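You operate a simulated robot arm through the tools that you are given. There is no shell and no other tool. Be economical: measure what you need, move in short steps, check, and stop when the job is done.

The job below is to be done with a simulated robot arm. You get a single attempt, and the scene is never put back.

Task
Free the mushroom stop of winder C, reset it and finish the bobbin.
Fine: first put the empty bobbin from the tray into the ladder at the black knob; select hand before the start.

It is judged by the outcome, as a careful person would: the job done as asked, and still so three seconds after it is handed in. It fails if anything else is knocked over, pushed out of place, dropped, spilled or broken.

Robot
A 6-joint arm with a two-finger parallel gripper on a trunk, on a base that drives. Base frame: it is fixed to the floor where the robot stands at the start and does not move with it; the origin is under the middle of the robot, x ahead of it, y to its left, z up; the surface under the hand at the start is at about z = 440. Readings come in mm, degrees, newtons and seconds.
With the tool pointing down near the work surface it reaches from about 260 to 680 mm from the robot's upright axis, wherever it stands. Its first joint turns from -166.0 to 166.0 degrees. Places, roughly: blue bobbin (6x6x22 cm) [800, 0, 700]; bobbin (6x6x22 cm) [600, -100, 500]; ladder at the black knob of winder C [1300, -400, 1100]; mushroom stop of winder c [1000, -600, 700]; selector of winder c [1100, -600, 700]; winder C [1200, -200, 500]. Payload 4.1 kg.
The tool frame sits at the grasp point between the pads (the TCP): z along the fingers, y along the line on which they close. The tips reach 23 mm beyond it. Largest opening 94 mm; finger width 38, thickness 10; the body of the gripper, 54 by 96 mm, starts 39 mm behind the TCP.
Orientation is that of the tool frame in the base frame, as a unit quaternion [w, x, y, z]. With the fingers straight down and closing along the base's y, the tool's x points along the base's -x, its y along +y and its z along -z.

Tools
- The arm moves only by the tool servo_tool. Its argument "commands" is a list that holds one entry, the list of rows, each a list of 7 numbers: the shift along the tool's x, y, z in mm, then the turn, a rotation vector about the tool's x, y, z in degrees, then the gripper command, from -1 (shut) to 1 (fully open), values between in proportion. In form: [[[dx, dy, dz, ax, ay, az, jaw], ...]]. A call has 1 to 8 rows; each row shifts and turns the commanded pose from where the row before left it, along the tool's axes as they then stand. Each row takes 0.2 s and may step no farther than 50 mm and 8.6 degrees from the row before; otherwise, or with a gripper value out of range, the whole call is refused. A pose out of reach is approached as far as the arm can. The call stops where the force on the tool passes 40 N (or 10 N more than at its start, if that is more) or the arm is blocked; 0.2 s more then pass. The fingers move at their own pace (about 45 mm/s each) and stop on an object; they squeeze with about 35 N. The grip force told is the motor's: it shows also when the fingers shut on nothing. Time passes only in rows, and 0.2 s behind the last, so rows that do not move let the fingers close. It gives the time, the measured TCP pose, the force on the tool (base axes), the opening and the grip force at its end, in the units of the frame above (readings bear some noise), with the torque about the TCP (base axes, N m) and any sound that the robot's microphone picked up.
- Cameras (640 x 400 px; columns grow to the right, rows downward): "scene" is now at [23.3, 142.2, 1318.6]; the picture's right is [-0.29, -0.96, 0.00], its down [-0.62, 0.19, -0.76] and it looks along [0.73, -0.22, -0.65] (base axes); focal length 273 px, centre (320, 200). "wrist" rides on the gripper at [86, 16, -74] in the tool frame; the picture's right is [-0.18, 0.98, 0.00], its down [-0.58, -0.11, -0.81] and it looks along [-0.79, -0.15, 0.59] (tool axes); focal length 243 px, centre (320, 200).
- snapshot(camera): a new picture of that camera. It takes no simulated time.
- raise_lower(by): slides the trunk up (or, below 0, down) by that many mm; the arm and the scene camera ride with it, the base frame stays. It gives what a move gives, with no picture.
- roll_base(legs): drives the robot by 1 to 6 legs, each [ahead, turn to the left] in mm and degrees, along the robot's own axes; the way and the turn of a leg run together, so that a leg with both is an arc; at most 1500 mm and 180 degrees a leg. The arm and the cameras ride along, it lands a little off, and it stops where it bumps. It gives what a move gives.
- head_to(pan, tilt): turns the head with the scene camera to pan (to the left, within 155 degrees either way) and tilt (down, from -29 to 69), counted from straight ahead of the robot. It gives what a move gives.
- pixel_to_xyz(camera, pixels): for up to 12 pixels [column, row] of the newest picture of that camera ("zoom" is the newest enlarged one), the place [x, y, z] in the base frame of the surface seen there, good to about 3 mm. It takes no simulated time.
- enlarge(camera, box): a new picture of the part [left, top, right, bottom] of that camera's present view, enlarged. It takes no simulated time.
- sign_off(): hands the job in; it is judged then, once.

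Keep the steps short. Do not move on a guess: measure, check each grasp and each placing, and mend mistakes. In all there are 80 turns and 60 pictures (those below and enlarged ones count). Leave the gripper open and the arm clear of the work at the hand-in unless told otherwise, and finish with a single line.

The tools are called after "Emit:" by a JSON object that holds its "op" and its "data". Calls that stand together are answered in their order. servo_tool: Moves the arm, as the interface text tells. Its arguments: {"type":"object","properties":{"commands":{"type":"array"}},"required":["commands"]} The other tools are called the same way: raise_lower (by) slides the trunk up or down; roll_base (legs) drives the base; head_to (pan, tilt) turns the head that bears the scene camera; snapshot (camera) takes a picture; pixel_to_xyz (camera, pixels) gives the place of the surface under pixels of a picture; enlarge (camera, box) takes an enlarged picture of a part of a camera's view; sign_off () hands the job in.

At the start:

```text
time: 0.0
tcp_pos: [466.1, -130.2, 977.8]
ee_rot: [0.0, 0.0, 1.0, 0.0]
contact_force: [-0.5, 0.2, 0.0]
ft_torque: [0.02, -0.03, -0.02]
opening: 94.1
finger_force: 0.0
trunk travel left (down, up): [-275.0, 315.0]
robot x, y, heading: [-0.4, 0.3, 0.3]
head pan, tilt: [-16.8, 40.4]
```

scene: 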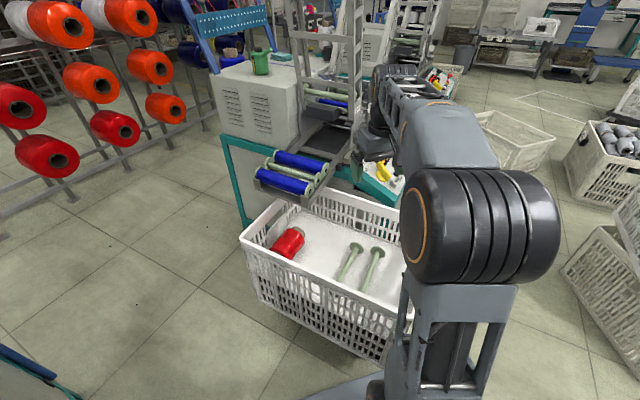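
wrist: 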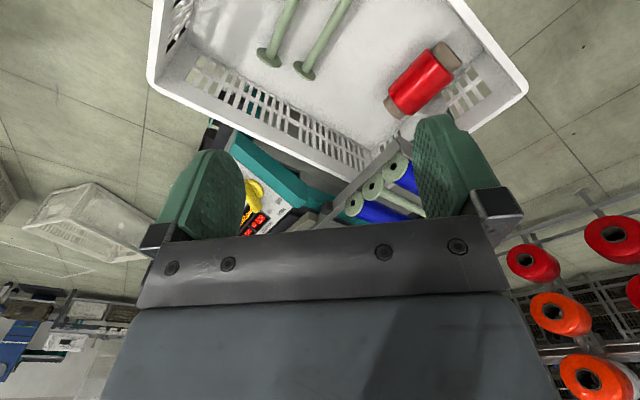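

I see a crate ("tray") with two green empty bobbins and a red one, and behind it a winder with blue bobbins and a tall ladder frame. I'll enlarge the middle of the scene view to identify the parts first.

Emit:
{"op": "enlarge", "data": {"camera": "scene", "box": [210, 0, 480, 170]}}

Emit:
{"op": "enlarge", "data": {"camera": "scene", "box": [230, 130, 430, 255]}}

Emit:
{"op": "enlarge", "data": {"camera": "wrist", "box": [200, 110, 440, 260]}}

```text
2.35 times, centred on (345, 85) of scene
```

zoom: 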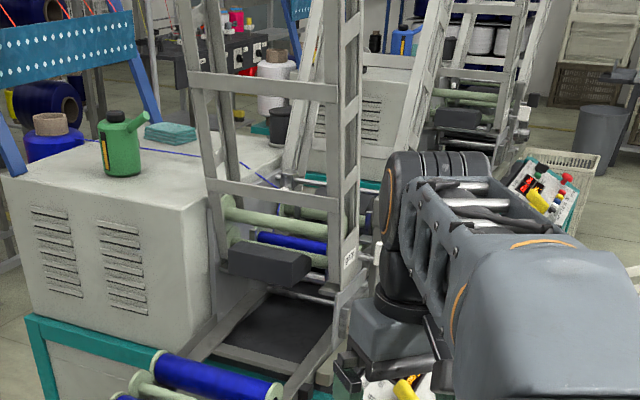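

```text
3.20 times, centred on (330, 192) of scene
```

zoom: 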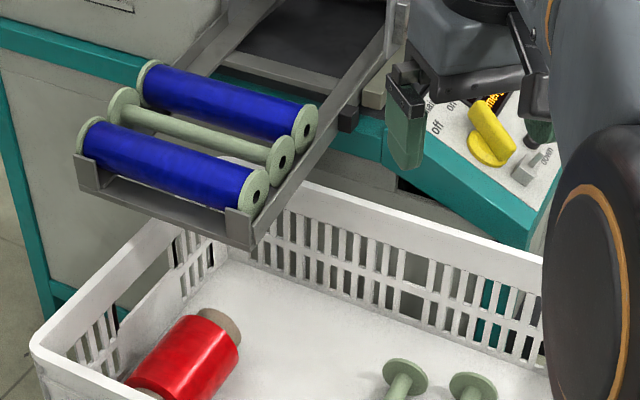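

```text
2.67 times, centred on (320, 185) of wrist
```

zoom: 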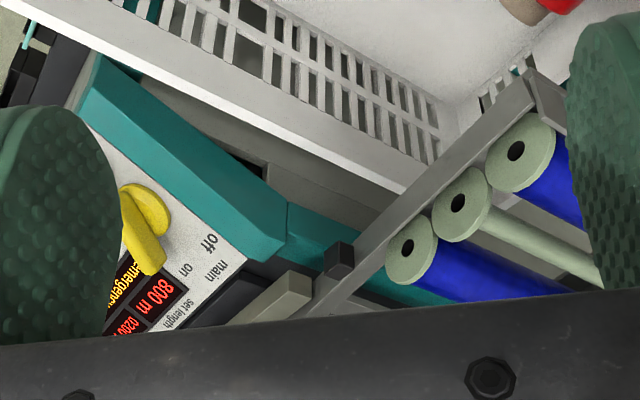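

The arm hides the control panel of the nearest winder. I'll swing the tool to the left (+y) at the same height, in free air, to get a clear view.

Emit:
{"op": "servo_tool", "data": {"commands": [[[0, 50, 0, 0, 0, 0, 1], [0, 50, 0, 0, 0, 0, 1], [0, 50, 0, 0, 0, 0, 1], [0, 50, 0, 0, 0, 0, 1], [0, 50, 0, 0, 0, 0, 1], [0, 50, 0, 0, 0, 0, 1], [0, 50, 0, 0, 0, 0, 1], [0, 50, 0, 0, 0, 0, 1]]]}}

Emit:
{"op": "head_to", "data": {"pan": -28, "tilt": 35}}

Emit:
{"op": "snapshot", "data": {"camera": "scene"}}

```text
time: 1.8
tcp_pos: [465.3, 271.6, 978.3]
ee_rot: [0.0, 0.0, 1.0, 0.001]
contact_force: [-0.5, -0.2, -0.1]
ft_torque: [0.03, 0.02, 0.0]
opening: 94.0
finger_force: 0.0
trunk travel left (down, up): [-275.0, 315.0]
robot x, y, heading: [-1.6, -0.1, -0.0]
head pan, tilt: [-16.8, 40.4]
```

```text
time: 2.5
tcp_pos: [465.3, 269.9, 978.0]
ee_rot: [0.0, 0.0, 1.0, -0.001]
contact_force: [-0.5, 0.7, -0.3]
ft_torque: [-0.01, -0.01, 0.03]
opening: 93.7
finger_force: 0.2
trunk travel left (down, up): [-275.0, 315.0]
robot x, y, heading: [-7.3, 2.3, 0.1]
head pan, tilt: [-28.0, 35.0]
```

```text
54 pictures are left
```

scene: 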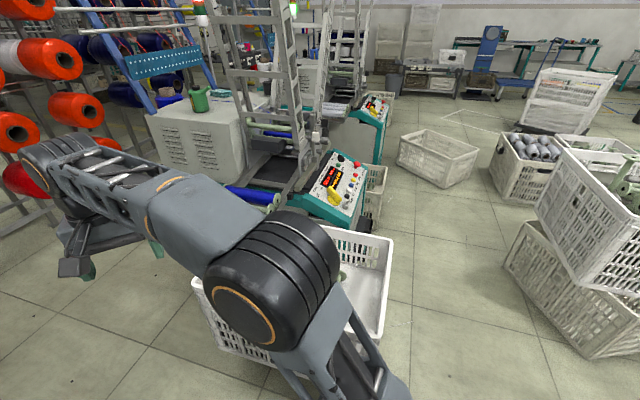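

The control panel is now visible around (340,185). I'll enlarge it and the ladder, and look higher with the head for the top.

Emit:
{"op": "enlarge", "data": {"camera": "scene", "box": [290, 130, 400, 240]}}

Emit:
{"op": "enlarge", "data": {"camera": "scene", "box": [190, 60, 400, 200]}}

Emit:
{"op": "head_to", "data": {"pan": -20, "tilt": 10}}

Emit:
{"op": "snapshot", "data": {"camera": "scene"}}

```text
3.64 times, centred on (345, 185) of scene
```

zoom: 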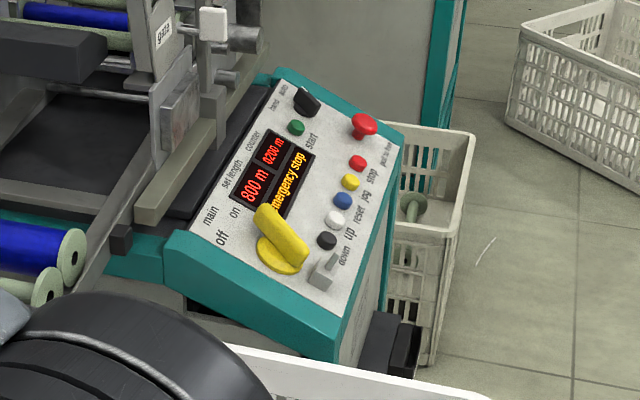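

```text
2.86 times, centred on (295, 130) of scene
```

zoom: 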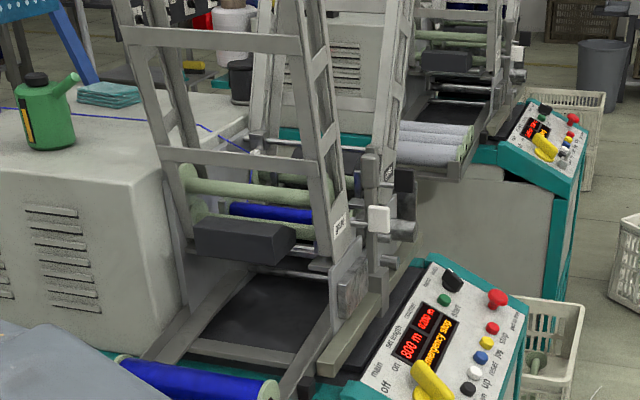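

```text
time: 3.4
tcp_pos: [466.1, 270.7, 978.5]
ee_rot: [0.0, 0.0, 1.0, 0.0]
contact_force: [0.1, -0.6, -0.6]
ft_torque: [0.0, -0.01, -0.03]
opening: 94.0
finger_force: 0.1
trunk travel left (down, up): [-275.0, 315.0]
robot x, y, heading: [-0.9, -0.9, -0.1]
head pan, tilt: [-20.0, 10.0]
```

```text
51 pictures are left
```

scene: 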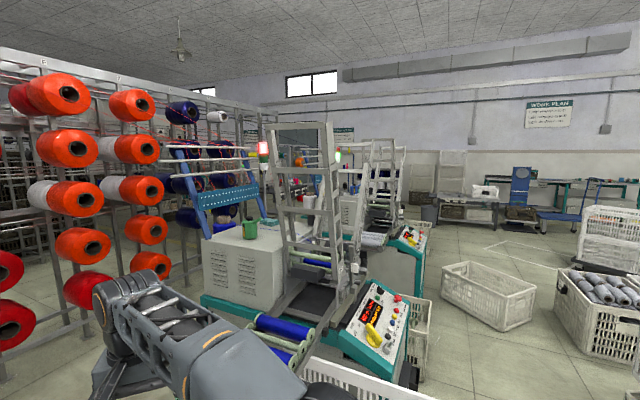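

The nearest winder shows a red lamp and "emergency stop"; the next winder shows green. I'll enlarge the ladder and the panel from here to read labels and find the black knob.

Emit:
{"op": "enlarge", "data": {"camera": "scene", "box": [250, 110, 370, 220]}}

Emit:
{"op": "enlarge", "data": {"camera": "scene", "box": [250, 210, 380, 320]}}

Emit:
{"op": "enlarge", "data": {"camera": "scene", "box": [330, 275, 430, 385]}}

```text
3.64 times, centred on (310, 165) of scene
```

zoom: 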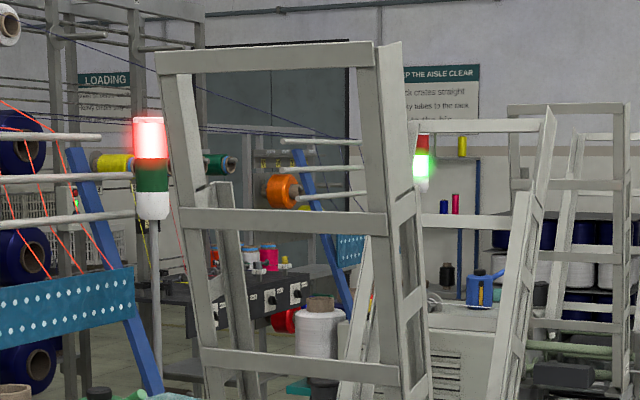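

```text
3.64 times, centred on (315, 265) of scene
```

zoom: 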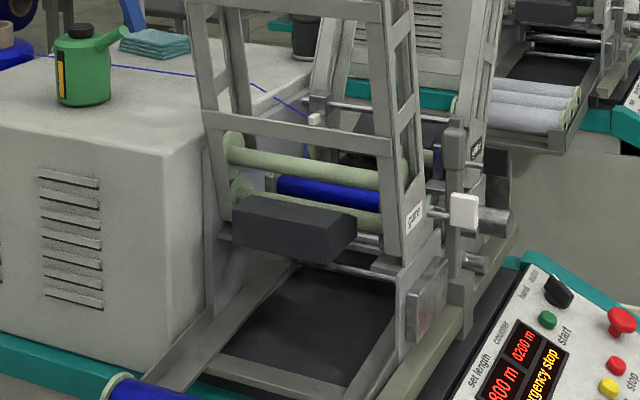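

```text
3.64 times, centred on (380, 330) of scene
```

zoom: 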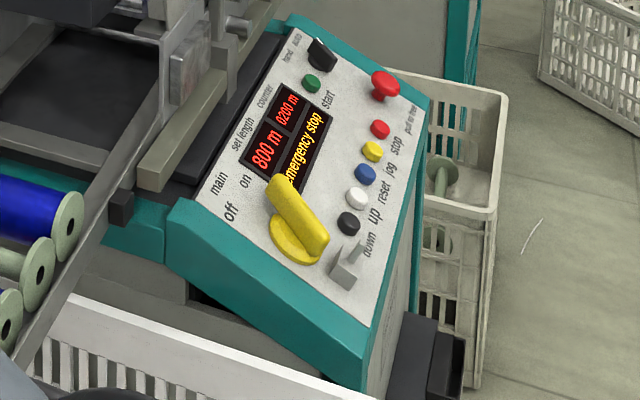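

I'll measure the panel parts in this zoom: selector (320,52), mushroom (384,85), reset candidates, main switch, start.

Emit:
{"op": "pixel_to_xyz", "data": {"camera": "zoom", "pixels": [[320, 48], [384, 80], [380, 128], [372, 150], [364, 174], [357, 197], [348, 222], [311, 83], [300, 220], [210, 70], [430, 110], [365, 360]]}}

Emit:
{"op": "head_to", "data": {"pan": -35, "tilt": 50}}

Emit:
{"op": "snapshot", "data": {"camera": "scene"}}

```text
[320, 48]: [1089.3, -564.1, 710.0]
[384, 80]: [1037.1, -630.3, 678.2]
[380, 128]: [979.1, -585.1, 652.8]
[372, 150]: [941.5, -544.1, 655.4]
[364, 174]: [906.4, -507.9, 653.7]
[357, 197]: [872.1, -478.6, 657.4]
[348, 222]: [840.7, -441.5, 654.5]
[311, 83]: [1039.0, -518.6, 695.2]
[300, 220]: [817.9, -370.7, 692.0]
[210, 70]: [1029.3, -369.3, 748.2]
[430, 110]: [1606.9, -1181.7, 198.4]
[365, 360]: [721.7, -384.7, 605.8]
```

```text
time: 4.5
tcp_pos: [465.4, 270.4, 977.9]
ee_rot: [0.0, 0.0, 1.0, -0.001]
contact_force: [-0.1, 0.0, -0.1]
ft_torque: [0.0, -0.01, -0.01]
opening: 93.8
finger_force: 0.0
trunk travel left (down, up): [-275.0, 315.0]
robot x, y, heading: [2.4, -0.1, -0.3]
head pan, tilt: [-35.0, 50.0]
```

```text
47 pictures are left
```

scene: 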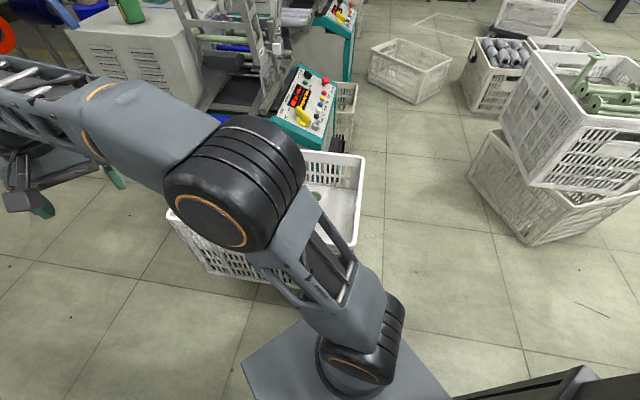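

I'll measure the crate extents and floor points in the aisle to plan where to drive.

Emit:
{"op": "pixel_to_xyz", "data": {"camera": "scene", "pixels": [[364, 158], [352, 248], [357, 85], [338, 155], [420, 160], [420, 230], [470, 170], [525, 242], [400, 100], [180, 215], [305, 153], [370, 70]]}}

```text
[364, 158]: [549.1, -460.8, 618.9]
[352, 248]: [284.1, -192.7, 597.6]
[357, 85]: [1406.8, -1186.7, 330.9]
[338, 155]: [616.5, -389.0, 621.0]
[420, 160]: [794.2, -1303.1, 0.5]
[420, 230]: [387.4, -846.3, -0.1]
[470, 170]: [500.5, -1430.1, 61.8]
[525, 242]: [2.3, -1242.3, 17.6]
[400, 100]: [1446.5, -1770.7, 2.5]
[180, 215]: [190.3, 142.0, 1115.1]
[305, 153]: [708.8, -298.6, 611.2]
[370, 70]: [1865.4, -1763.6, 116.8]
```

Robot should go to the aisle on the right, near (600,-950). Before driving I'll look behind/right for obstacles.

Emit:
{"op": "head_to", "data": {"pan": -95, "tilt": 45}}

Emit:
{"op": "snapshot", "data": {"camera": "scene"}}

Emit:
{"op": "pixel_to_xyz", "data": {"camera": "scene", "pixels": [[100, 200], [200, 200], [320, 200], [420, 200], [520, 200], [100, 300], [200, 300], [320, 300], [420, 300], [520, 300], [320, 380], [450, 380]]}}

```text
time: 5.8
tcp_pos: [465.5, 269.5, 978.4]
ee_rot: [0.0, 0.0, 1.0, 0.0]
contact_force: [0.5, -0.7, -0.3]
ft_torque: [0.02, -0.02, -0.01]
opening: 94.1
finger_force: 0.0
trunk travel left (down, up): [-275.0, 315.0]
robot x, y, heading: [-0.8, 1.5, 0.2]
head pan, tilt: [-95.0, 45.0]
```

```text
46 pictures are left
```

scene: 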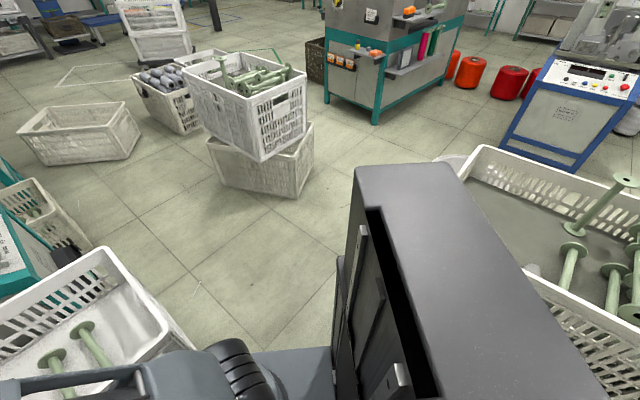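

```text
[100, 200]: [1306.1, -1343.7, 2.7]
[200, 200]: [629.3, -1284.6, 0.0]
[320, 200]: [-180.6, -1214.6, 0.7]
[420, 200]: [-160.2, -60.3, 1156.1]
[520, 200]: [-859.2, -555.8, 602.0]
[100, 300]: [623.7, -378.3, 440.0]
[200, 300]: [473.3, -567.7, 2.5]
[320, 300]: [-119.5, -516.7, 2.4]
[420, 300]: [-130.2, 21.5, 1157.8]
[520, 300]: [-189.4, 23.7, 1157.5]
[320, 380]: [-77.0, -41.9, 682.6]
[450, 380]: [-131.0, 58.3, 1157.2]
```

The aisle between the crates is free. I'll back off a bit, turn right, drive to about (500,-820), and turn to face the panel (heading about 45°).

Emit:
{"op": "roll_base", "data": {"legs": [[-130, 0], [0, -90], [820, 0], [0, 90], [600, 0], [0, 45]]}}

Emit:
{"op": "head_to", "data": {"pan": -5, "tilt": 25}}

Emit:
{"op": "snapshot", "data": {"camera": "scene"}}

```text
time: 23.8
tcp_pos: [604.8, -288.7, 978.0]
ee_rot: [0.001, -0.393, 0.92, 0.0]
contact_force: [0.0, -0.2, -0.8]
ft_torque: [0.01, -0.01, -0.03]
opening: 94.2
finger_force: 0.1
trunk travel left (down, up): [-275.0, 315.0]
robot x, y, heading: [478.8, -809.9, 46.2]
head pan, tilt: [-95.0, 45.0]
```

```text
time: 25.4
tcp_pos: [605.0, -289.0, 978.6]
ee_rot: [-0.001, -0.393, 0.92, 0.0]
contact_force: [-0.2, 0.0, 0.4]
ft_torque: [0.02, 0.0, -0.01]
opening: 94.3
finger_force: 0.1
trunk travel left (down, up): [-275.0, 315.0]
robot x, y, heading: [481.4, -812.4, 46.2]
head pan, tilt: [-5.0, 25.0]
```

```text
45 pictures are left
```

scene: 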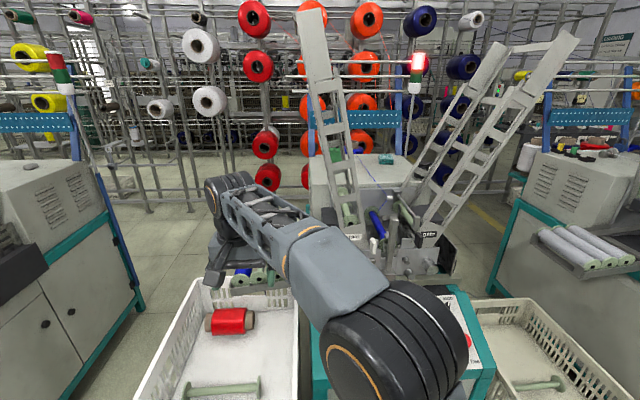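

Now I see the V-shaped pair of ladders of this winder from the side. I'll enlarge them to read labels and find knobs.

Emit:
{"op": "enlarge", "data": {"camera": "scene", "box": [330, 170, 470, 300]}}

Emit:
{"op": "enlarge", "data": {"camera": "scene", "box": [290, 0, 590, 190]}}

Emit:
{"op": "head_to", "data": {"pan": -25, "tilt": 25}}

Emit:
{"op": "snapshot", "data": {"camera": "scene"}}

```text
3.08 times, centred on (400, 235) of scene
```

zoom: 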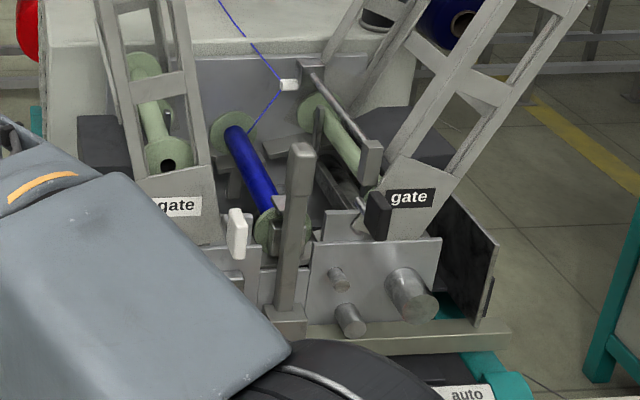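

```text
2.11 times, centred on (440, 95) of scene
```

zoom: 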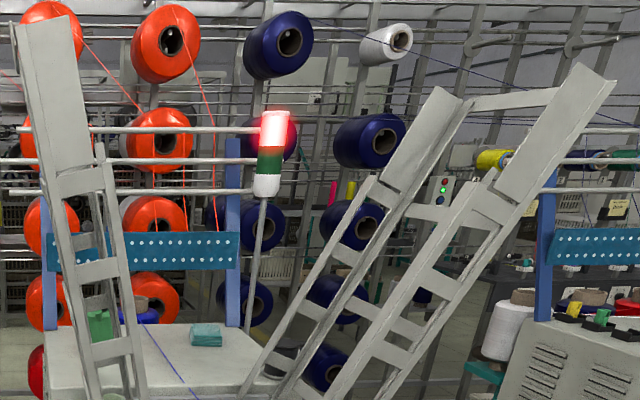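

```text
time: 26.3
tcp_pos: [605.5, -288.6, 978.2]
ee_rot: [0.0, -0.393, 0.92, 0.0]
contact_force: [0.2, 0.3, -0.2]
ft_torque: [-0.02, -0.02, 0.0]
opening: 93.8
finger_force: 0.1
trunk travel left (down, up): [-275.0, 315.0]
robot x, y, heading: [476.8, -810.5, 46.2]
head pan, tilt: [-25.0, 25.0]
```

```text
42 pictures are left
```

scene: 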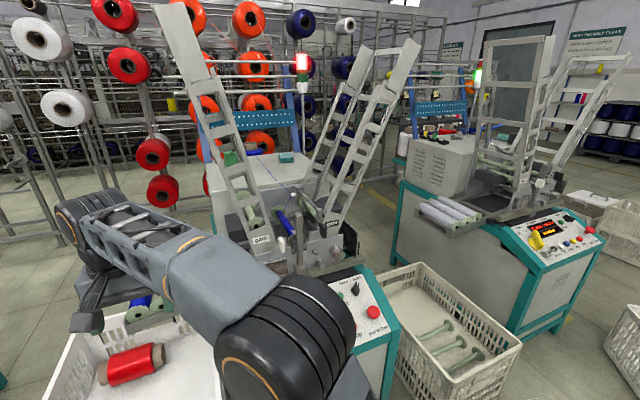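

I'll enlarge the black-knob ladder and measure its corners.

Emit:
{"op": "enlarge", "data": {"camera": "scene", "box": [290, 30, 430, 140]}}

Emit:
{"op": "pixel_to_xyz", "data": {"camera": "zoom", "pixels": [[582, 45], [520, 185], [430, 330], [340, 78], [345, 80], [290, 200], [480, 95], [560, 110], [400, 90], [210, 320], [400, 250], [350, 330]]}}

Emit:
{"op": "enlarge", "data": {"camera": "scene", "box": [230, 150, 370, 270]}}

```text
3.64 times, centred on (360, 85) of scene
```

zoom: 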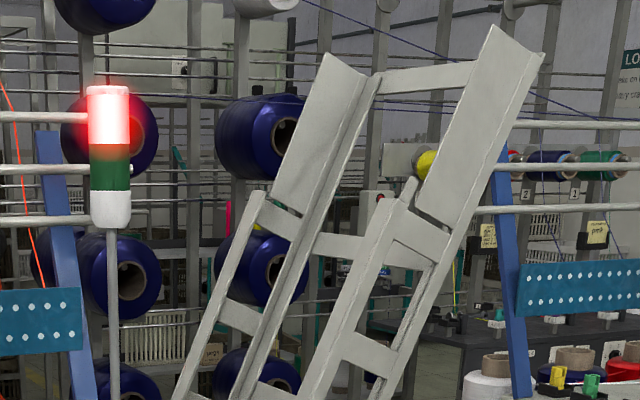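

```text
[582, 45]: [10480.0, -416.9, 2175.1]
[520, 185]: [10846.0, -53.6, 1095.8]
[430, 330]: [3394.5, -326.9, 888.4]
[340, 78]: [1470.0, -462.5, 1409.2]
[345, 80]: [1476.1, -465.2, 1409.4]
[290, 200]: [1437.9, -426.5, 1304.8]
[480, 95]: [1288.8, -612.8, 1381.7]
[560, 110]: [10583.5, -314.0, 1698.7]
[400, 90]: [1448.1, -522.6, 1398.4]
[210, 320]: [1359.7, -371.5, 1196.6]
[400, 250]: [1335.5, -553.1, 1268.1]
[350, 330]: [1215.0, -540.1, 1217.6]
```

```text
3.33 times, centred on (300, 210) of scene
```

zoom: 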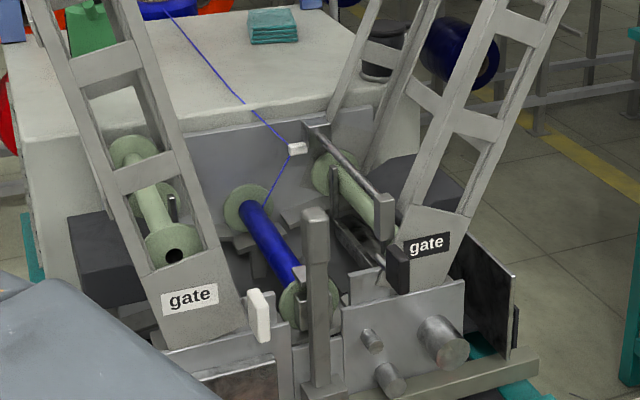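

The black-gate ladder leans right; its mouth is at the top (z≈1300–1420), plates about 235 mm apart. Next I'll swing the arm to the right to see the crate and the outfeed tray.

Emit:
{"op": "servo_tool", "data": {"commands": [[[0, -50, 0, 0, 0, 0, 1], [0, -50, 0, 0, 0, 0, 1], [0, -50, 0, 0, 0, 0, 1], [0, -50, 0, 0, 0, 0, 1], [0, -50, 0, 0, 0, 0, 1], [0, -50, 0, 0, 0, 0, 1], [0, -50, 0, 0, 0, 0, 1], [0, -50, 0, 0, 0, 0, 1]]]}}

Emit:
{"op": "servo_tool", "data": {"commands": [[[0, -50, 0, 0, 0, 0, 1], [0, -50, 0, 0, 0, 0, 1], [0, -50, 0, 0, 0, 0, 1]]]}}

Emit:
{"op": "head_to", "data": {"pan": 15, "tilt": 40}}

Emit:
{"op": "snapshot", "data": {"camera": "scene"}}

```text
time: 28.1
tcp_pos: [893.5, -567.0, 977.2]
ee_rot: [0.0, -0.393, 0.92, 0.0]
contact_force: [-0.4, 0.5, 0.7]
ft_torque: [0.0, 0.01, 0.04]
opening: 94.0
finger_force: 0.1
trunk travel left (down, up): [-275.0, 315.0]
robot x, y, heading: [480.4, -812.0, 46.5]
head pan, tilt: [-25.0, 25.0]
```

```text
time: 28.9
tcp_pos: [1002.6, -669.8, 978.0]
ee_rot: [0.0, -0.393, 0.92, 0.0]
contact_force: [-0.3, 0.6, -0.5]
ft_torque: [-0.03, 0.0, -0.03]
opening: 93.9
finger_force: 0.0
trunk travel left (down, up): [-275.0, 315.0]
robot x, y, heading: [477.8, -815.3, 46.3]
head pan, tilt: [-25.0, 25.0]
```

```text
time: 29.9
tcp_pos: [1002.5, -668.8, 978.0]
ee_rot: [0.0, -0.394, 0.919, 0.0]
contact_force: [-0.1, -0.5, -0.4]
ft_torque: [0.01, 0.02, 0.0]
opening: 94.0
finger_force: 0.0
trunk travel left (down, up): [-275.0, 315.0]
robot x, y, heading: [476.2, -812.1, 46.4]
head pan, tilt: [15.0, 40.0]
```

```text
39 pictures are left
```

scene: 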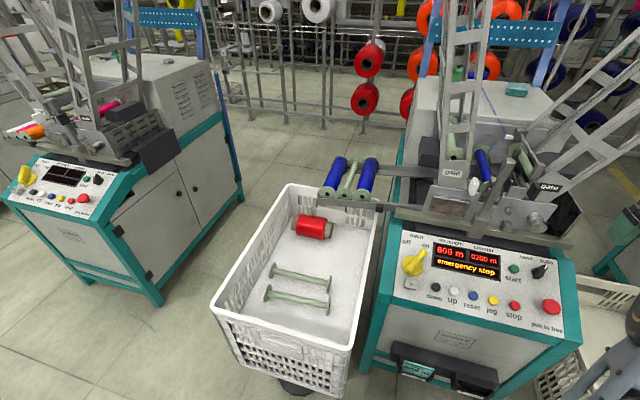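

Very clear view now. I'll enlarge the panel and the outfeed tray.

Emit:
{"op": "enlarge", "data": {"camera": "scene", "box": [370, 215, 590, 395]}}

Emit:
{"op": "pixel_to_xyz", "data": {"camera": "zoom", "pixels": [[522, 265], [500, 160], [508, 150], [418, 157], [430, 275], [362, 245], [297, 230], [100, 220], [60, 180], [560, 300], [520, 130], [330, 290]]}}

Emit:
{"op": "enlarge", "data": {"camera": "scene", "box": [250, 140, 410, 320]}}

Emit:
{"op": "pixel_to_xyz", "data": {"camera": "scene", "pixels": [[338, 172], [330, 192], [351, 168], [346, 180], [341, 192], [370, 166], [366, 192], [300, 273], [297, 296], [325, 272], [270, 269], [300, 320]]}}

```text
2.22 times, centred on (480, 305) of scene
```

zoom: 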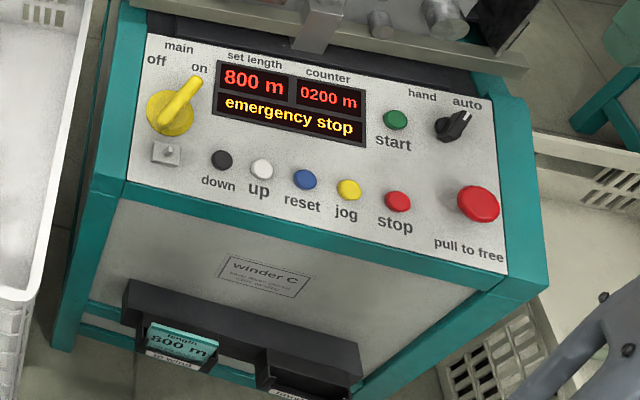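

```text
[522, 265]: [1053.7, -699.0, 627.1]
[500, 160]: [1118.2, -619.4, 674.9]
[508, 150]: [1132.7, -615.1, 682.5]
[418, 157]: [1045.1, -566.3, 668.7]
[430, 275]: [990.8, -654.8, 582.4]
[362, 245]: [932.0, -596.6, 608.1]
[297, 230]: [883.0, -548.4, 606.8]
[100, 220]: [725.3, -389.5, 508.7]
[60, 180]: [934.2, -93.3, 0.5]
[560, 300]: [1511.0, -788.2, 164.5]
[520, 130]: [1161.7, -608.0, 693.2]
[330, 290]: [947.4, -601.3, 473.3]
```

```text
2.22 times, centred on (330, 230) of scene
```

zoom: 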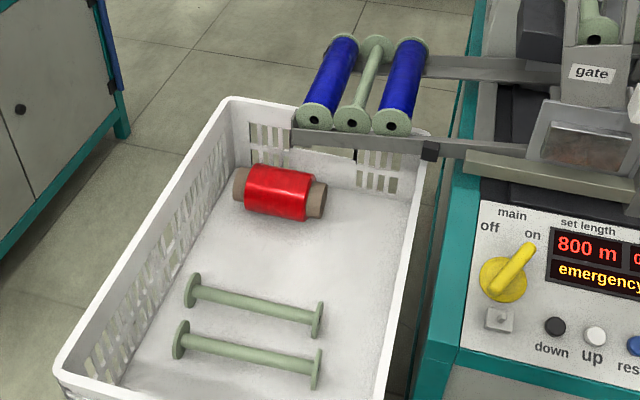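

```text
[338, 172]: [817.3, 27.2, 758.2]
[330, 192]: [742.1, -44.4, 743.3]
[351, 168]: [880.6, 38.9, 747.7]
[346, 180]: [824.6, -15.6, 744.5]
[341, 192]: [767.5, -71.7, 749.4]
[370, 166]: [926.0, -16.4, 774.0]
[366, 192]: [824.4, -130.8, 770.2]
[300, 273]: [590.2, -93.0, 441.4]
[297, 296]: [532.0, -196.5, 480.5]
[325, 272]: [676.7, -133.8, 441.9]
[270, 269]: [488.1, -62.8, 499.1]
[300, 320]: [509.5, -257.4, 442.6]
```

The panel says "pull to free" and the plate reads "winder C". The outfeed tray holds blue – empty – blue, so the single empty one there is "the empty bobbin from the tray". I'll read the wall notices and card holders too in case they state rules.

Emit:
{"op": "enlarge", "data": {"camera": "scene", "box": [380, 330, 510, 400]}}

Emit:
{"op": "head_to", "data": {"pan": -25, "tilt": 5}}

Emit:
{"op": "snapshot", "data": {"camera": "scene"}}

```text
4.92 times, centred on (445, 365) of scene
```

zoom: 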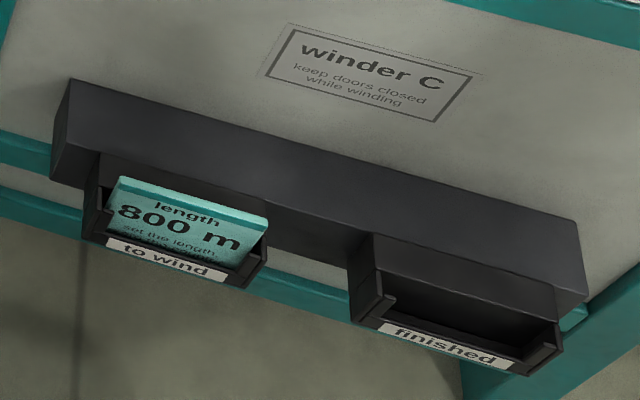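

```text
time: 31.0
tcp_pos: [1002.5, -668.0, 976.6]
ee_rot: [0.0, -0.394, 0.919, 0.001]
contact_force: [0.2, 0.9, 0.2]
ft_torque: [0.0, 0.02, -0.01]
opening: 93.8
finger_force: 0.1
trunk travel left (down, up): [-275.0, 315.0]
robot x, y, heading: [480.5, -812.1, 46.3]
head pan, tilt: [-25.0, 5.0]
```

```text
35 pictures are left
```

scene: 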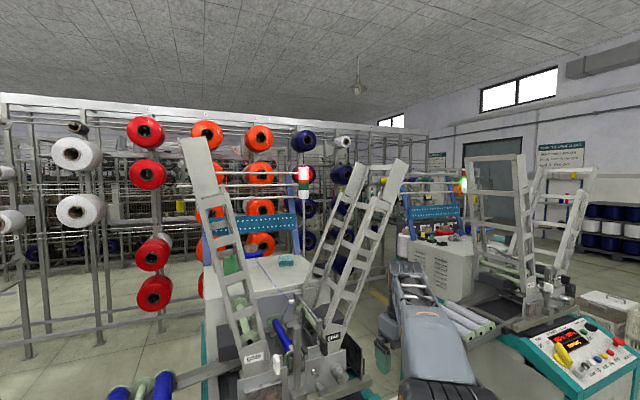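

I'll read the two wall notices at (438,160) and (562,155).

Emit:
{"op": "enlarge", "data": {"camera": "scene", "box": [535, 138, 590, 172]}}

Emit:
{"op": "enlarge", "data": {"camera": "scene", "box": [425, 145, 455, 170]}}

```text
11.64 times, centred on (562, 155) of scene
```

zoom: 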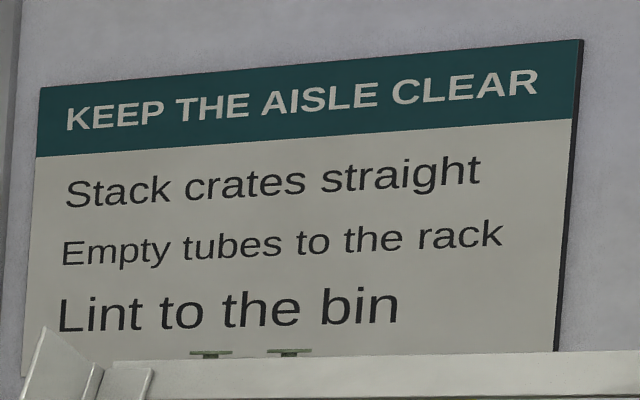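

```text
16.00 times, centred on (440, 158) of scene
```

zoom: 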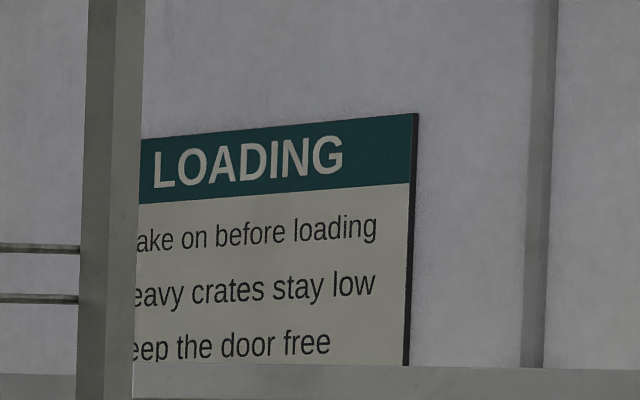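

The notices don't change the job. The tray's empty bobbin is at about (825,-16,740); the best spot to reach it is left of the crate, between the crate and the left winder. I'll measure that gap.

Emit:
{"op": "head_to", "data": {"pan": 35, "tilt": 40}}

Emit:
{"op": "snapshot", "data": {"camera": "scene"}}

```text
time: 32.3
tcp_pos: [1001.6, -669.0, 978.9]
ee_rot: [0.001, -0.393, 0.92, 0.001]
contact_force: [0.7, 0.1, 0.2]
ft_torque: [0.02, 0.01, 0.05]
opening: 94.0
finger_force: 0.1
trunk travel left (down, up): [-275.0, 315.0]
robot x, y, heading: [477.5, -811.6, 46.4]
head pan, tilt: [35.0, 40.0]
```

```text
32 pictures are left
```

scene: 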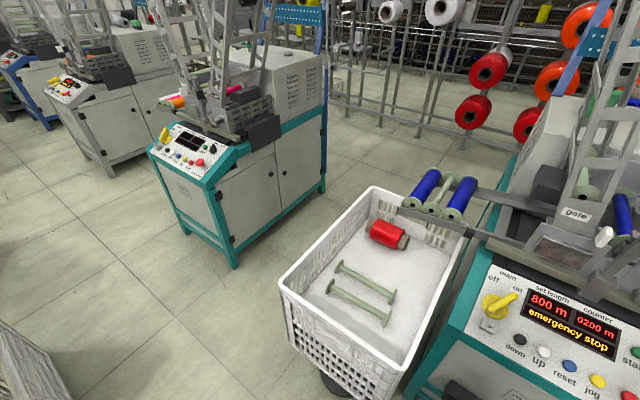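

Emit:
{"op": "pixel_to_xyz", "data": {"camera": "scene", "pixels": [[235, 268], [325, 192], [246, 150], [205, 188], [282, 283], [375, 188], [430, 205], [452, 182], [438, 207], [455, 213], [250, 240], [402, 200]]}}

Emit:
{"op": "enlarge", "data": {"camera": "scene", "box": [390, 150, 500, 240]}}

```text
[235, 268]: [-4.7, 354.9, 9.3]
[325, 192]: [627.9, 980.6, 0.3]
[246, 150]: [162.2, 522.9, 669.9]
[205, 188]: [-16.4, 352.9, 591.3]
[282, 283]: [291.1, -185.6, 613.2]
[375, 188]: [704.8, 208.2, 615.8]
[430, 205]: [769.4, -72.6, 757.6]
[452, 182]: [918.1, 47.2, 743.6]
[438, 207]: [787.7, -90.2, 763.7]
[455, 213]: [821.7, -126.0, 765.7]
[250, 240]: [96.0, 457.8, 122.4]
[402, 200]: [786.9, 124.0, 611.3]
```

```text
4.44 times, centred on (445, 195) of scene
```

zoom: 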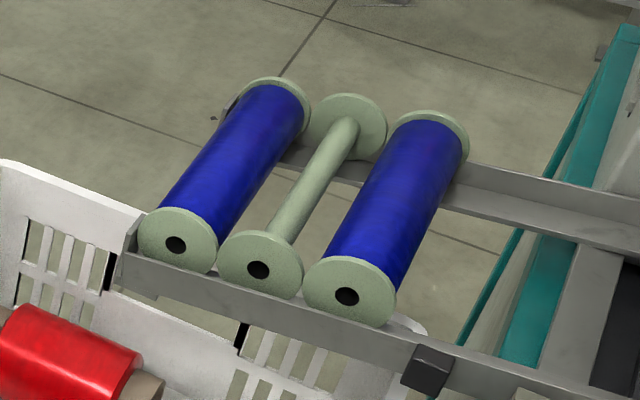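

The gap left of the crate is about 590 mm. I'll look down at my own base to see its footprint.

Emit:
{"op": "head_to", "data": {"pan": 50, "tilt": 69}}

Emit:
{"op": "snapshot", "data": {"camera": "scene"}}

Emit:
{"op": "pixel_to_xyz", "data": {"camera": "scene", "pixels": [[100, 250], [100, 320], [100, 380], [200, 300], [200, 380], [300, 300], [300, 380], [400, 300], [400, 380], [500, 300], [500, 350], [600, 380]]}}

```text
time: 33.2
tcp_pos: [1001.7, -667.9, 977.4]
ee_rot: [-0.001, -0.393, 0.92, 0.0]
contact_force: [-0.4, -0.4, 0.7]
ft_torque: [0.01, -0.01, -0.05]
opening: 94.1
finger_force: 0.1
trunk travel left (down, up): [-275.0, 315.0]
robot x, y, heading: [476.5, -811.8, 46.1]
head pan, tilt: [50.0, 68.8]
```

```text
30 pictures are left
```

scene: 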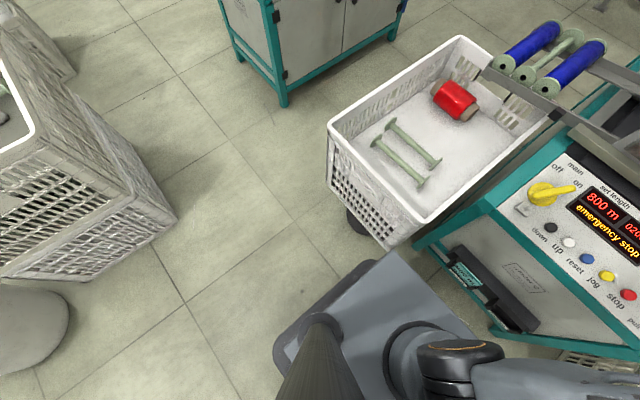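

```text
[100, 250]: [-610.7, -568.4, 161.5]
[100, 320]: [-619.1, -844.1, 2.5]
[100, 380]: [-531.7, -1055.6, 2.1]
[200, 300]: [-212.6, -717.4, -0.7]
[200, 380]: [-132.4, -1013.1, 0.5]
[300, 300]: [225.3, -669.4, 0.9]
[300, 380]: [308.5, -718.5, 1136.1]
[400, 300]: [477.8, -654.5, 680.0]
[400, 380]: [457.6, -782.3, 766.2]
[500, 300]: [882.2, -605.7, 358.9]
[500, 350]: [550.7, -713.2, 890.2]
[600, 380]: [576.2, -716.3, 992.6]
```

Emit:
{"op": "pixel_to_xyz", "data": {"camera": "scene", "pixels": [[390, 254], [279, 348], [472, 328], [376, 258], [286, 330], [330, 290], [345, 225], [388, 250]]}}

Emit:
{"op": "head_to", "data": {"pan": 100, "tilt": 69}}

Emit:
{"op": "snapshot", "data": {"camera": "scene"}}

```text
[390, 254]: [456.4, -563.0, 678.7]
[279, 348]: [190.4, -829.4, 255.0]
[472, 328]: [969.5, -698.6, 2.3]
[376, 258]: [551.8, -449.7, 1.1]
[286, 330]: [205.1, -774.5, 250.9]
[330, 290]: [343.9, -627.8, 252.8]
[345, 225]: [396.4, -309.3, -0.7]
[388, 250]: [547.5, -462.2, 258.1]
```

```text
time: 34.4
tcp_pos: [1003.0, -668.7, 978.5]
ee_rot: [0.001, -0.393, 0.92, 0.0]
contact_force: [-0.2, 1.0, -0.2]
ft_torque: [0.0, 0.0, -0.02]
opening: 94.1
finger_force: 0.1
trunk travel left (down, up): [-275.0, 315.0]
robot x, y, heading: [477.3, -814.2, 46.5]
head pan, tilt: [100.0, 68.8]
```

```text
29 pictures are left
```

scene: 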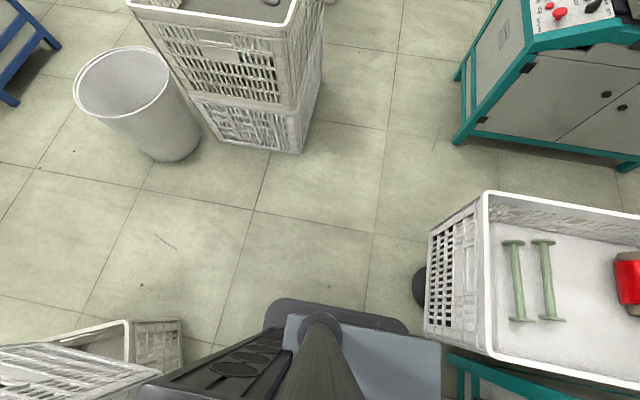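

My base is about ±223 mm wide and ±300 long, so it fits in the gap. I'll measure the stack behind and crate foot positions in this picture for a safe path.

Emit:
{"op": "pixel_to_xyz", "data": {"camera": "scene", "pixels": [[302, 152], [215, 140], [180, 160], [458, 142], [420, 300], [428, 270], [430, 320], [182, 360], [135, 322], [400, 330], [275, 320], [330, 100]]}}

```text
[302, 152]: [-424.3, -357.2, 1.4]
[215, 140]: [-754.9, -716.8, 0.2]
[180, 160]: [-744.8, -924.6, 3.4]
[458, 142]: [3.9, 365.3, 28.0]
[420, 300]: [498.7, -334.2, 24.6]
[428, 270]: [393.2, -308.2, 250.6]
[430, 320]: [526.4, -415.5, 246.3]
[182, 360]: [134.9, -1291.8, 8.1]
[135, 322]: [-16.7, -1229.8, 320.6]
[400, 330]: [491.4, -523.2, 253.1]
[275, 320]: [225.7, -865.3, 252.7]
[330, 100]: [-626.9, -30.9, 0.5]
```

Base is about ±223 mm square; crate front lies at u≈62 along the machine axis, the stack's corner is just clear. I'll turn left to face along the crates' front and drive across, then turn back to 45° in front of the gap.

Emit:
{"op": "roll_base", "data": {"legs": [[0, 88.7], [865, 0], [0, -90]]}}

```text
time: 45.2
tcp_pos: [238.0, 202.4, 978.0]
ee_rot: [0.0, -0.634, 0.773, 0.0]
contact_force: [-0.4, -0.4, 0.0]
ft_torque: [-0.04, 0.0, 0.02]
opening: 94.0
finger_force: 0.1
trunk travel left (down, up): [-275.0, 315.0]
robot x, y, heading: [-126.7, -203.4, 78.9]
head pan, tilt: [100.0, 68.8]
stopped in leg 3: the robot was blocked; the commanded pose is now the measured one
```

The turn was blocked at heading 79°. I'll look around the base to see what it touches.

Emit:
{"op": "head_to", "data": {"pan": 130, "tilt": 60}}

Emit:
{"op": "snapshot", "data": {"camera": "scene"}}

Emit:
{"op": "pixel_to_xyz", "data": {"camera": "scene", "pixels": [[100, 200], [200, 200], [300, 200], [400, 200], [500, 200], [100, 300], [200, 300], [300, 300], [400, 300], [300, 380], [200, 380], [100, 380]]}}

```text
time: 46.2
tcp_pos: [237.5, 202.0, 978.5]
ee_rot: [0.0, -0.633, 0.774, 0.0]
contact_force: [-0.1, -0.5, -0.1]
ft_torque: [0.02, 0.0, -0.01]
opening: 93.8
finger_force: 0.1
trunk travel left (down, up): [-275.0, 315.0]
robot x, y, heading: [-125.6, -197.5, 78.9]
head pan, tilt: [130.0, 60.0]
```

```text
28 pictures are left
```

scene: 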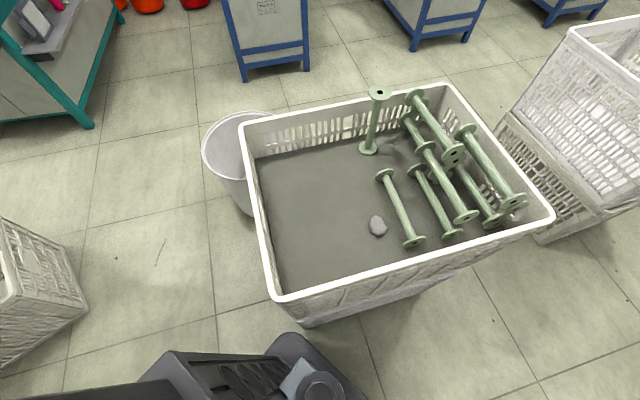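

```text
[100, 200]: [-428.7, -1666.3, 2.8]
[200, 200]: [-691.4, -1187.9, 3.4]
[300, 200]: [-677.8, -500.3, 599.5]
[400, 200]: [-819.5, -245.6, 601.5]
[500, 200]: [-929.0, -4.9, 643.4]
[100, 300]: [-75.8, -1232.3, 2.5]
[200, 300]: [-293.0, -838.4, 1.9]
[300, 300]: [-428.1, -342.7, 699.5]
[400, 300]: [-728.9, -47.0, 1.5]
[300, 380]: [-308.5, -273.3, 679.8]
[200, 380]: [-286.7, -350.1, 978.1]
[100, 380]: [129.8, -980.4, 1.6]
```

The rear-left corner touched the crate stack's corner. I'll move forward 70 mm away from it, then finish turning slightly past 45° to shift toward the gap's middle.

Emit:
{"op": "roll_base", "data": {"legs": [[80, 0], [0, -40]]}}

Emit:
{"op": "snapshot", "data": {"camera": "scene"}}

```text
time: 49.1
tcp_pos: [425.4, -47.4, 978.1]
ee_rot: [0.0, -0.332, 0.943, -0.001]
contact_force: [1.0, 0.0, 0.1]
ft_torque: [-0.03, -0.01, -0.02]
opening: 94.0
finger_force: 0.2
trunk travel left (down, up): [-275.0, 315.0]
robot x, y, heading: [-112.3, -120.4, 38.8]
head pan, tilt: [130.0, 60.0]
```

```text
27 pictures are left
```

scene: 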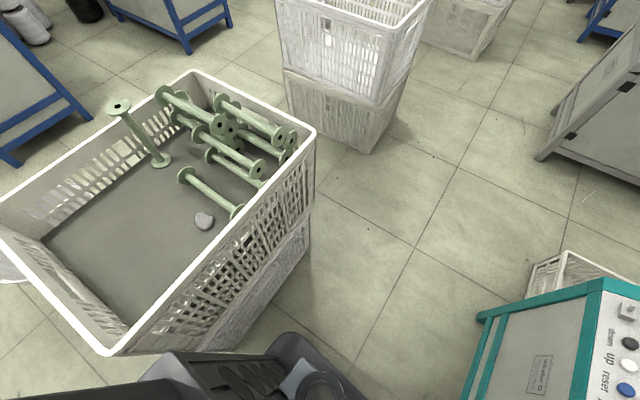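

Stack is standing fine and I'm clear of it. Now I drive into the gap: 300 mm, straighten to 45°, another 290 mm.

Emit:
{"op": "roll_base", "data": {"legs": [[300, 0], [0, 6.2], [290, 0]]}}

Emit:
{"op": "head_to", "data": {"pan": -60, "tilt": 45}}

Emit:
{"op": "snapshot", "data": {"camera": "scene"}}

```text
time: 53.3
tcp_pos: [852.8, 404.9, 977.9]
ee_rot: [0.0, -0.381, 0.925, 0.001]
contact_force: [0.1, 0.5, 0.3]
ft_torque: [-0.03, -0.01, 0.0]
opening: 93.9
finger_force: 0.1
trunk travel left (down, up): [-275.0, 315.0]
robot x, y, heading: [325.2, 275.4, 45.2]
head pan, tilt: [130.0, 60.0]
```

```text
time: 56.1
tcp_pos: [845.1, 401.1, 981.7]
ee_rot: [0.004, -0.382, 0.924, 0.0]
contact_force: [0.2, 0.0, -0.2]
ft_torque: [0.03, -0.02, -0.02]
opening: 94.2
finger_force: 0.1
trunk travel left (down, up): [-275.0, 315.0]
robot x, y, heading: [325.9, 277.4, 45.3]
head pan, tilt: [-60.0, 45.0]
```

```text
26 pictures are left
```

scene: 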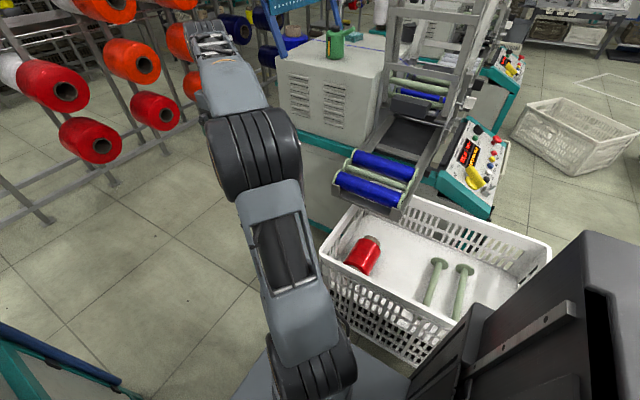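

I'm next to the tray. I'll enlarge it and measure the empty bobbin's core and flanges.

Emit:
{"op": "enlarge", "data": {"camera": "scene", "box": [320, 140, 430, 225]}}

```text
4.71 times, centred on (375, 182) of scene
```

zoom: 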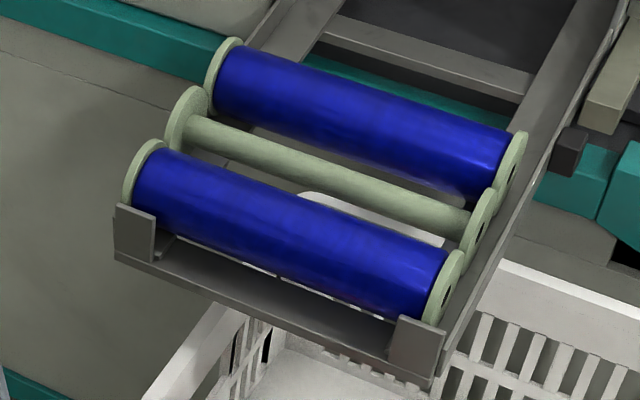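

Emit:
{"op": "pixel_to_xyz", "data": {"camera": "zoom", "pixels": [[215, 131], [270, 155], [325, 178], [380, 200], [435, 222], [190, 105], [484, 215], [290, 205], [350, 95], [150, 155], [230, 65], [140, 232]]}}

```text
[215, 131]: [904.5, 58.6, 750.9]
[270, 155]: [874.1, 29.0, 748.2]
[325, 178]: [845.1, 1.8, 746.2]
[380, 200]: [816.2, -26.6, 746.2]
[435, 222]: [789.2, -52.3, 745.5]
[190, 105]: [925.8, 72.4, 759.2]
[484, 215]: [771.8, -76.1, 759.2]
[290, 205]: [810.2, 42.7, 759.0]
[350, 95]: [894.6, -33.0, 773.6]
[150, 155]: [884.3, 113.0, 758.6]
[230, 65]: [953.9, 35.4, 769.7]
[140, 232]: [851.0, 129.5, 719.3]
```

The empty bobbin lies with axis along the 45° direction, centre ≈(849,-3), axis z≈738, core top z≈747. I'll move the tool above it at the current height; gripper set to a narrow opening (~38 mm).

Emit:
{"op": "servo_tool", "data": {"commands": [[[35.2, -35.3, 0, 0, 0, 0, -0.2], [35.2, -35.3, 0, 0, 0, 0, -0.2], [35.2, -35.3, 0, 0, 0, 0, -0.2], [35.2, -35.3, 0, 0, 0, 0, -0.2], [35.2, -35.3, 0, 0, 0, 0, -0.2], [35.2, -35.3, 0, 0, 0, 0, -0.2], [35.2, -35.3, 0, 0, 0, 0, -0.2], [35.2, -35.3, 0, 0, 0, 0, -0.2]]]}}

Emit:
{"op": "snapshot", "data": {"camera": "wrist"}}

```text
time: 57.9
tcp_pos: [847.0, 1.6, 977.6]
ee_rot: [0.005, -0.382, 0.924, 0.003]
contact_force: [0.3, 0.6, 1.4]
ft_torque: [-0.04, -0.03, -0.01]
opening: 37.9
finger_force: 0.1
trunk travel left (down, up): [-275.0, 315.0]
robot x, y, heading: [322.3, 274.6, 45.1]
head pan, tilt: [-60.0, 45.0]
```

```text
24 pictures are left
```

wrist: 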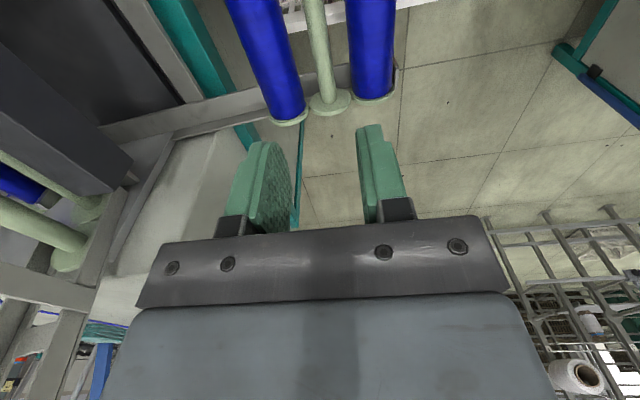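

The wrist view shows the empty bobbin's far end at (325,90). I'll measure core and neighbouring windings' edges from here.

Emit:
{"op": "pixel_to_xyz", "data": {"camera": "wrist", "pixels": [[313, 5], [318, 40], [323, 75], [308, 40], [327, 40], [330, 100], [250, 30], [372, 40], [290, 60], [350, 60], [347, 40], [300, 120]]}}

```text
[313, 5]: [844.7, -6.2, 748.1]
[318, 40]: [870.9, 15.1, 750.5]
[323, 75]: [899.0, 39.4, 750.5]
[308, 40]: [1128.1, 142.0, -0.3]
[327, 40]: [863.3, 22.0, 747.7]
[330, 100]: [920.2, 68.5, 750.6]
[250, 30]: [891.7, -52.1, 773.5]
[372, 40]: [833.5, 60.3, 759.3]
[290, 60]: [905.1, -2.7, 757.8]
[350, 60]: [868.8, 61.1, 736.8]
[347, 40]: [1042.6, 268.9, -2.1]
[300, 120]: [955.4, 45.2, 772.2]
```

The empty's axis is at v≈-606 (I'm 8 mm off), windings ±35 mm each side. I'll shift 8 mm, lean the hand back 15° (useful for the later ladder reach), and descend to ~30 mm above.

Emit:
{"op": "servo_tool", "data": {"commands": [[[0, -4, 0, 0, -7.5, 0, -0.2], [0, -4, 0, 0, -7.5, 0, -0.2], [10.4, 0, 38.6, 0, 0, 0, -0.2], [10.4, 0, 38.6, 0, 0, 0, -0.2], [10.4, 0, 38.6, 0, 0, 0, -0.2], [10.4, 0, 38.6, 0, 0, 0, -0.2], [7.8, 0, 29, 0, 0, 0, -0.2], [0, 0, 0, 0, 0, 0, -0.2]]]}}

Emit:
{"op": "snapshot", "data": {"camera": "wrist"}}

```text
time: 59.7
tcp_pos: [854.1, -5.0, 787.3]
ee_rot: [0.124, -0.377, 0.916, 0.051]
contact_force: [-0.4, -0.2, -0.6]
ft_torque: [-0.01, -0.01, 0.0]
opening: 37.7
finger_force: 0.2
trunk travel left (down, up): [-275.0, 315.0]
robot x, y, heading: [326.5, 270.6, 45.3]
head pan, tilt: [-60.0, 45.0]
```

```text
23 pictures are left
```

wrist: 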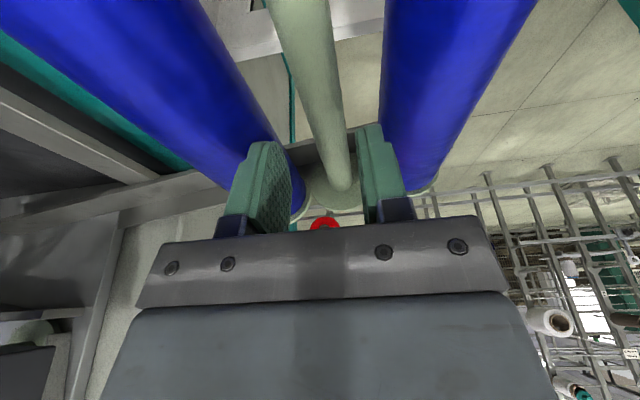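

Core runs centred between the fingers. Descending the last 41 mm in small steps.

Emit:
{"op": "servo_tool", "data": {"commands": [[[2.6, 0.5, 9.7, 0, 0, 0, -0.2], [2.6, 0.5, 9.7, 0, 0, 0, -0.2], [2.6, 0, 9.7, 0, 0, 0, -0.2], [2.6, 0, 9.7, 0, 0, 0, -0.2], [0, 0, 0, 0, 0, 0, -0.2]]]}}

Emit:
{"op": "enlarge", "data": {"camera": "scene", "box": [320, 140, 430, 225]}}

```text
time: 60.9
tcp_pos: [852.1, -3.8, 749.0]
ee_rot: [0.124, -0.378, 0.916, 0.052]
contact_force: [0.1, 0.6, -1.0]
ft_torque: [-0.04, -0.03, 0.04]
opening: 37.4
finger_force: 0.2
trunk travel left (down, up): [-275.0, 315.0]
robot x, y, heading: [326.3, 274.2, 45.3]
head pan, tilt: [-60.0, 45.0]
```

```text
4.71 times, centred on (375, 182) of scene
```

zoom: 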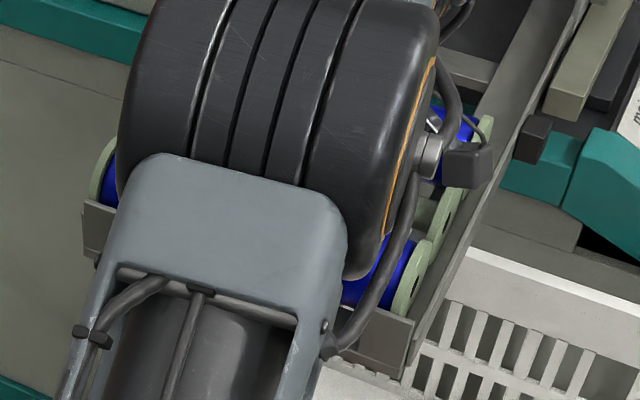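

No contact; TCP is ~10 mm above the axis with tips below it. Close the gripper.

Emit:
{"op": "servo_tool", "data": {"commands": [[[0.5, 0, 2, 0, 0, 0, -0.3], [0, 0, 0, 0, 0, 0, -0.6], [0, 0, 0, 0, 0, 0, -1], [0, 0, 0, 0, 0, 0, -1], [0, 0, 0, 0, 0, 0, -1]]]}}

```text
time: 62.1
tcp_pos: [852.3, -2.6, 747.3]
ee_rot: [0.124, -0.378, 0.916, 0.052]
contact_force: [-0.5, 1.3, 1.5]
ft_torque: [0.01, 0.0, 0.1]
opening: 20.8
finger_force: 34.5
trunk travel left (down, up): [-275.0, 315.0]
robot x, y, heading: [320.0, 276.7, 45.2]
head pan, tilt: [-60.0, 45.0]
```

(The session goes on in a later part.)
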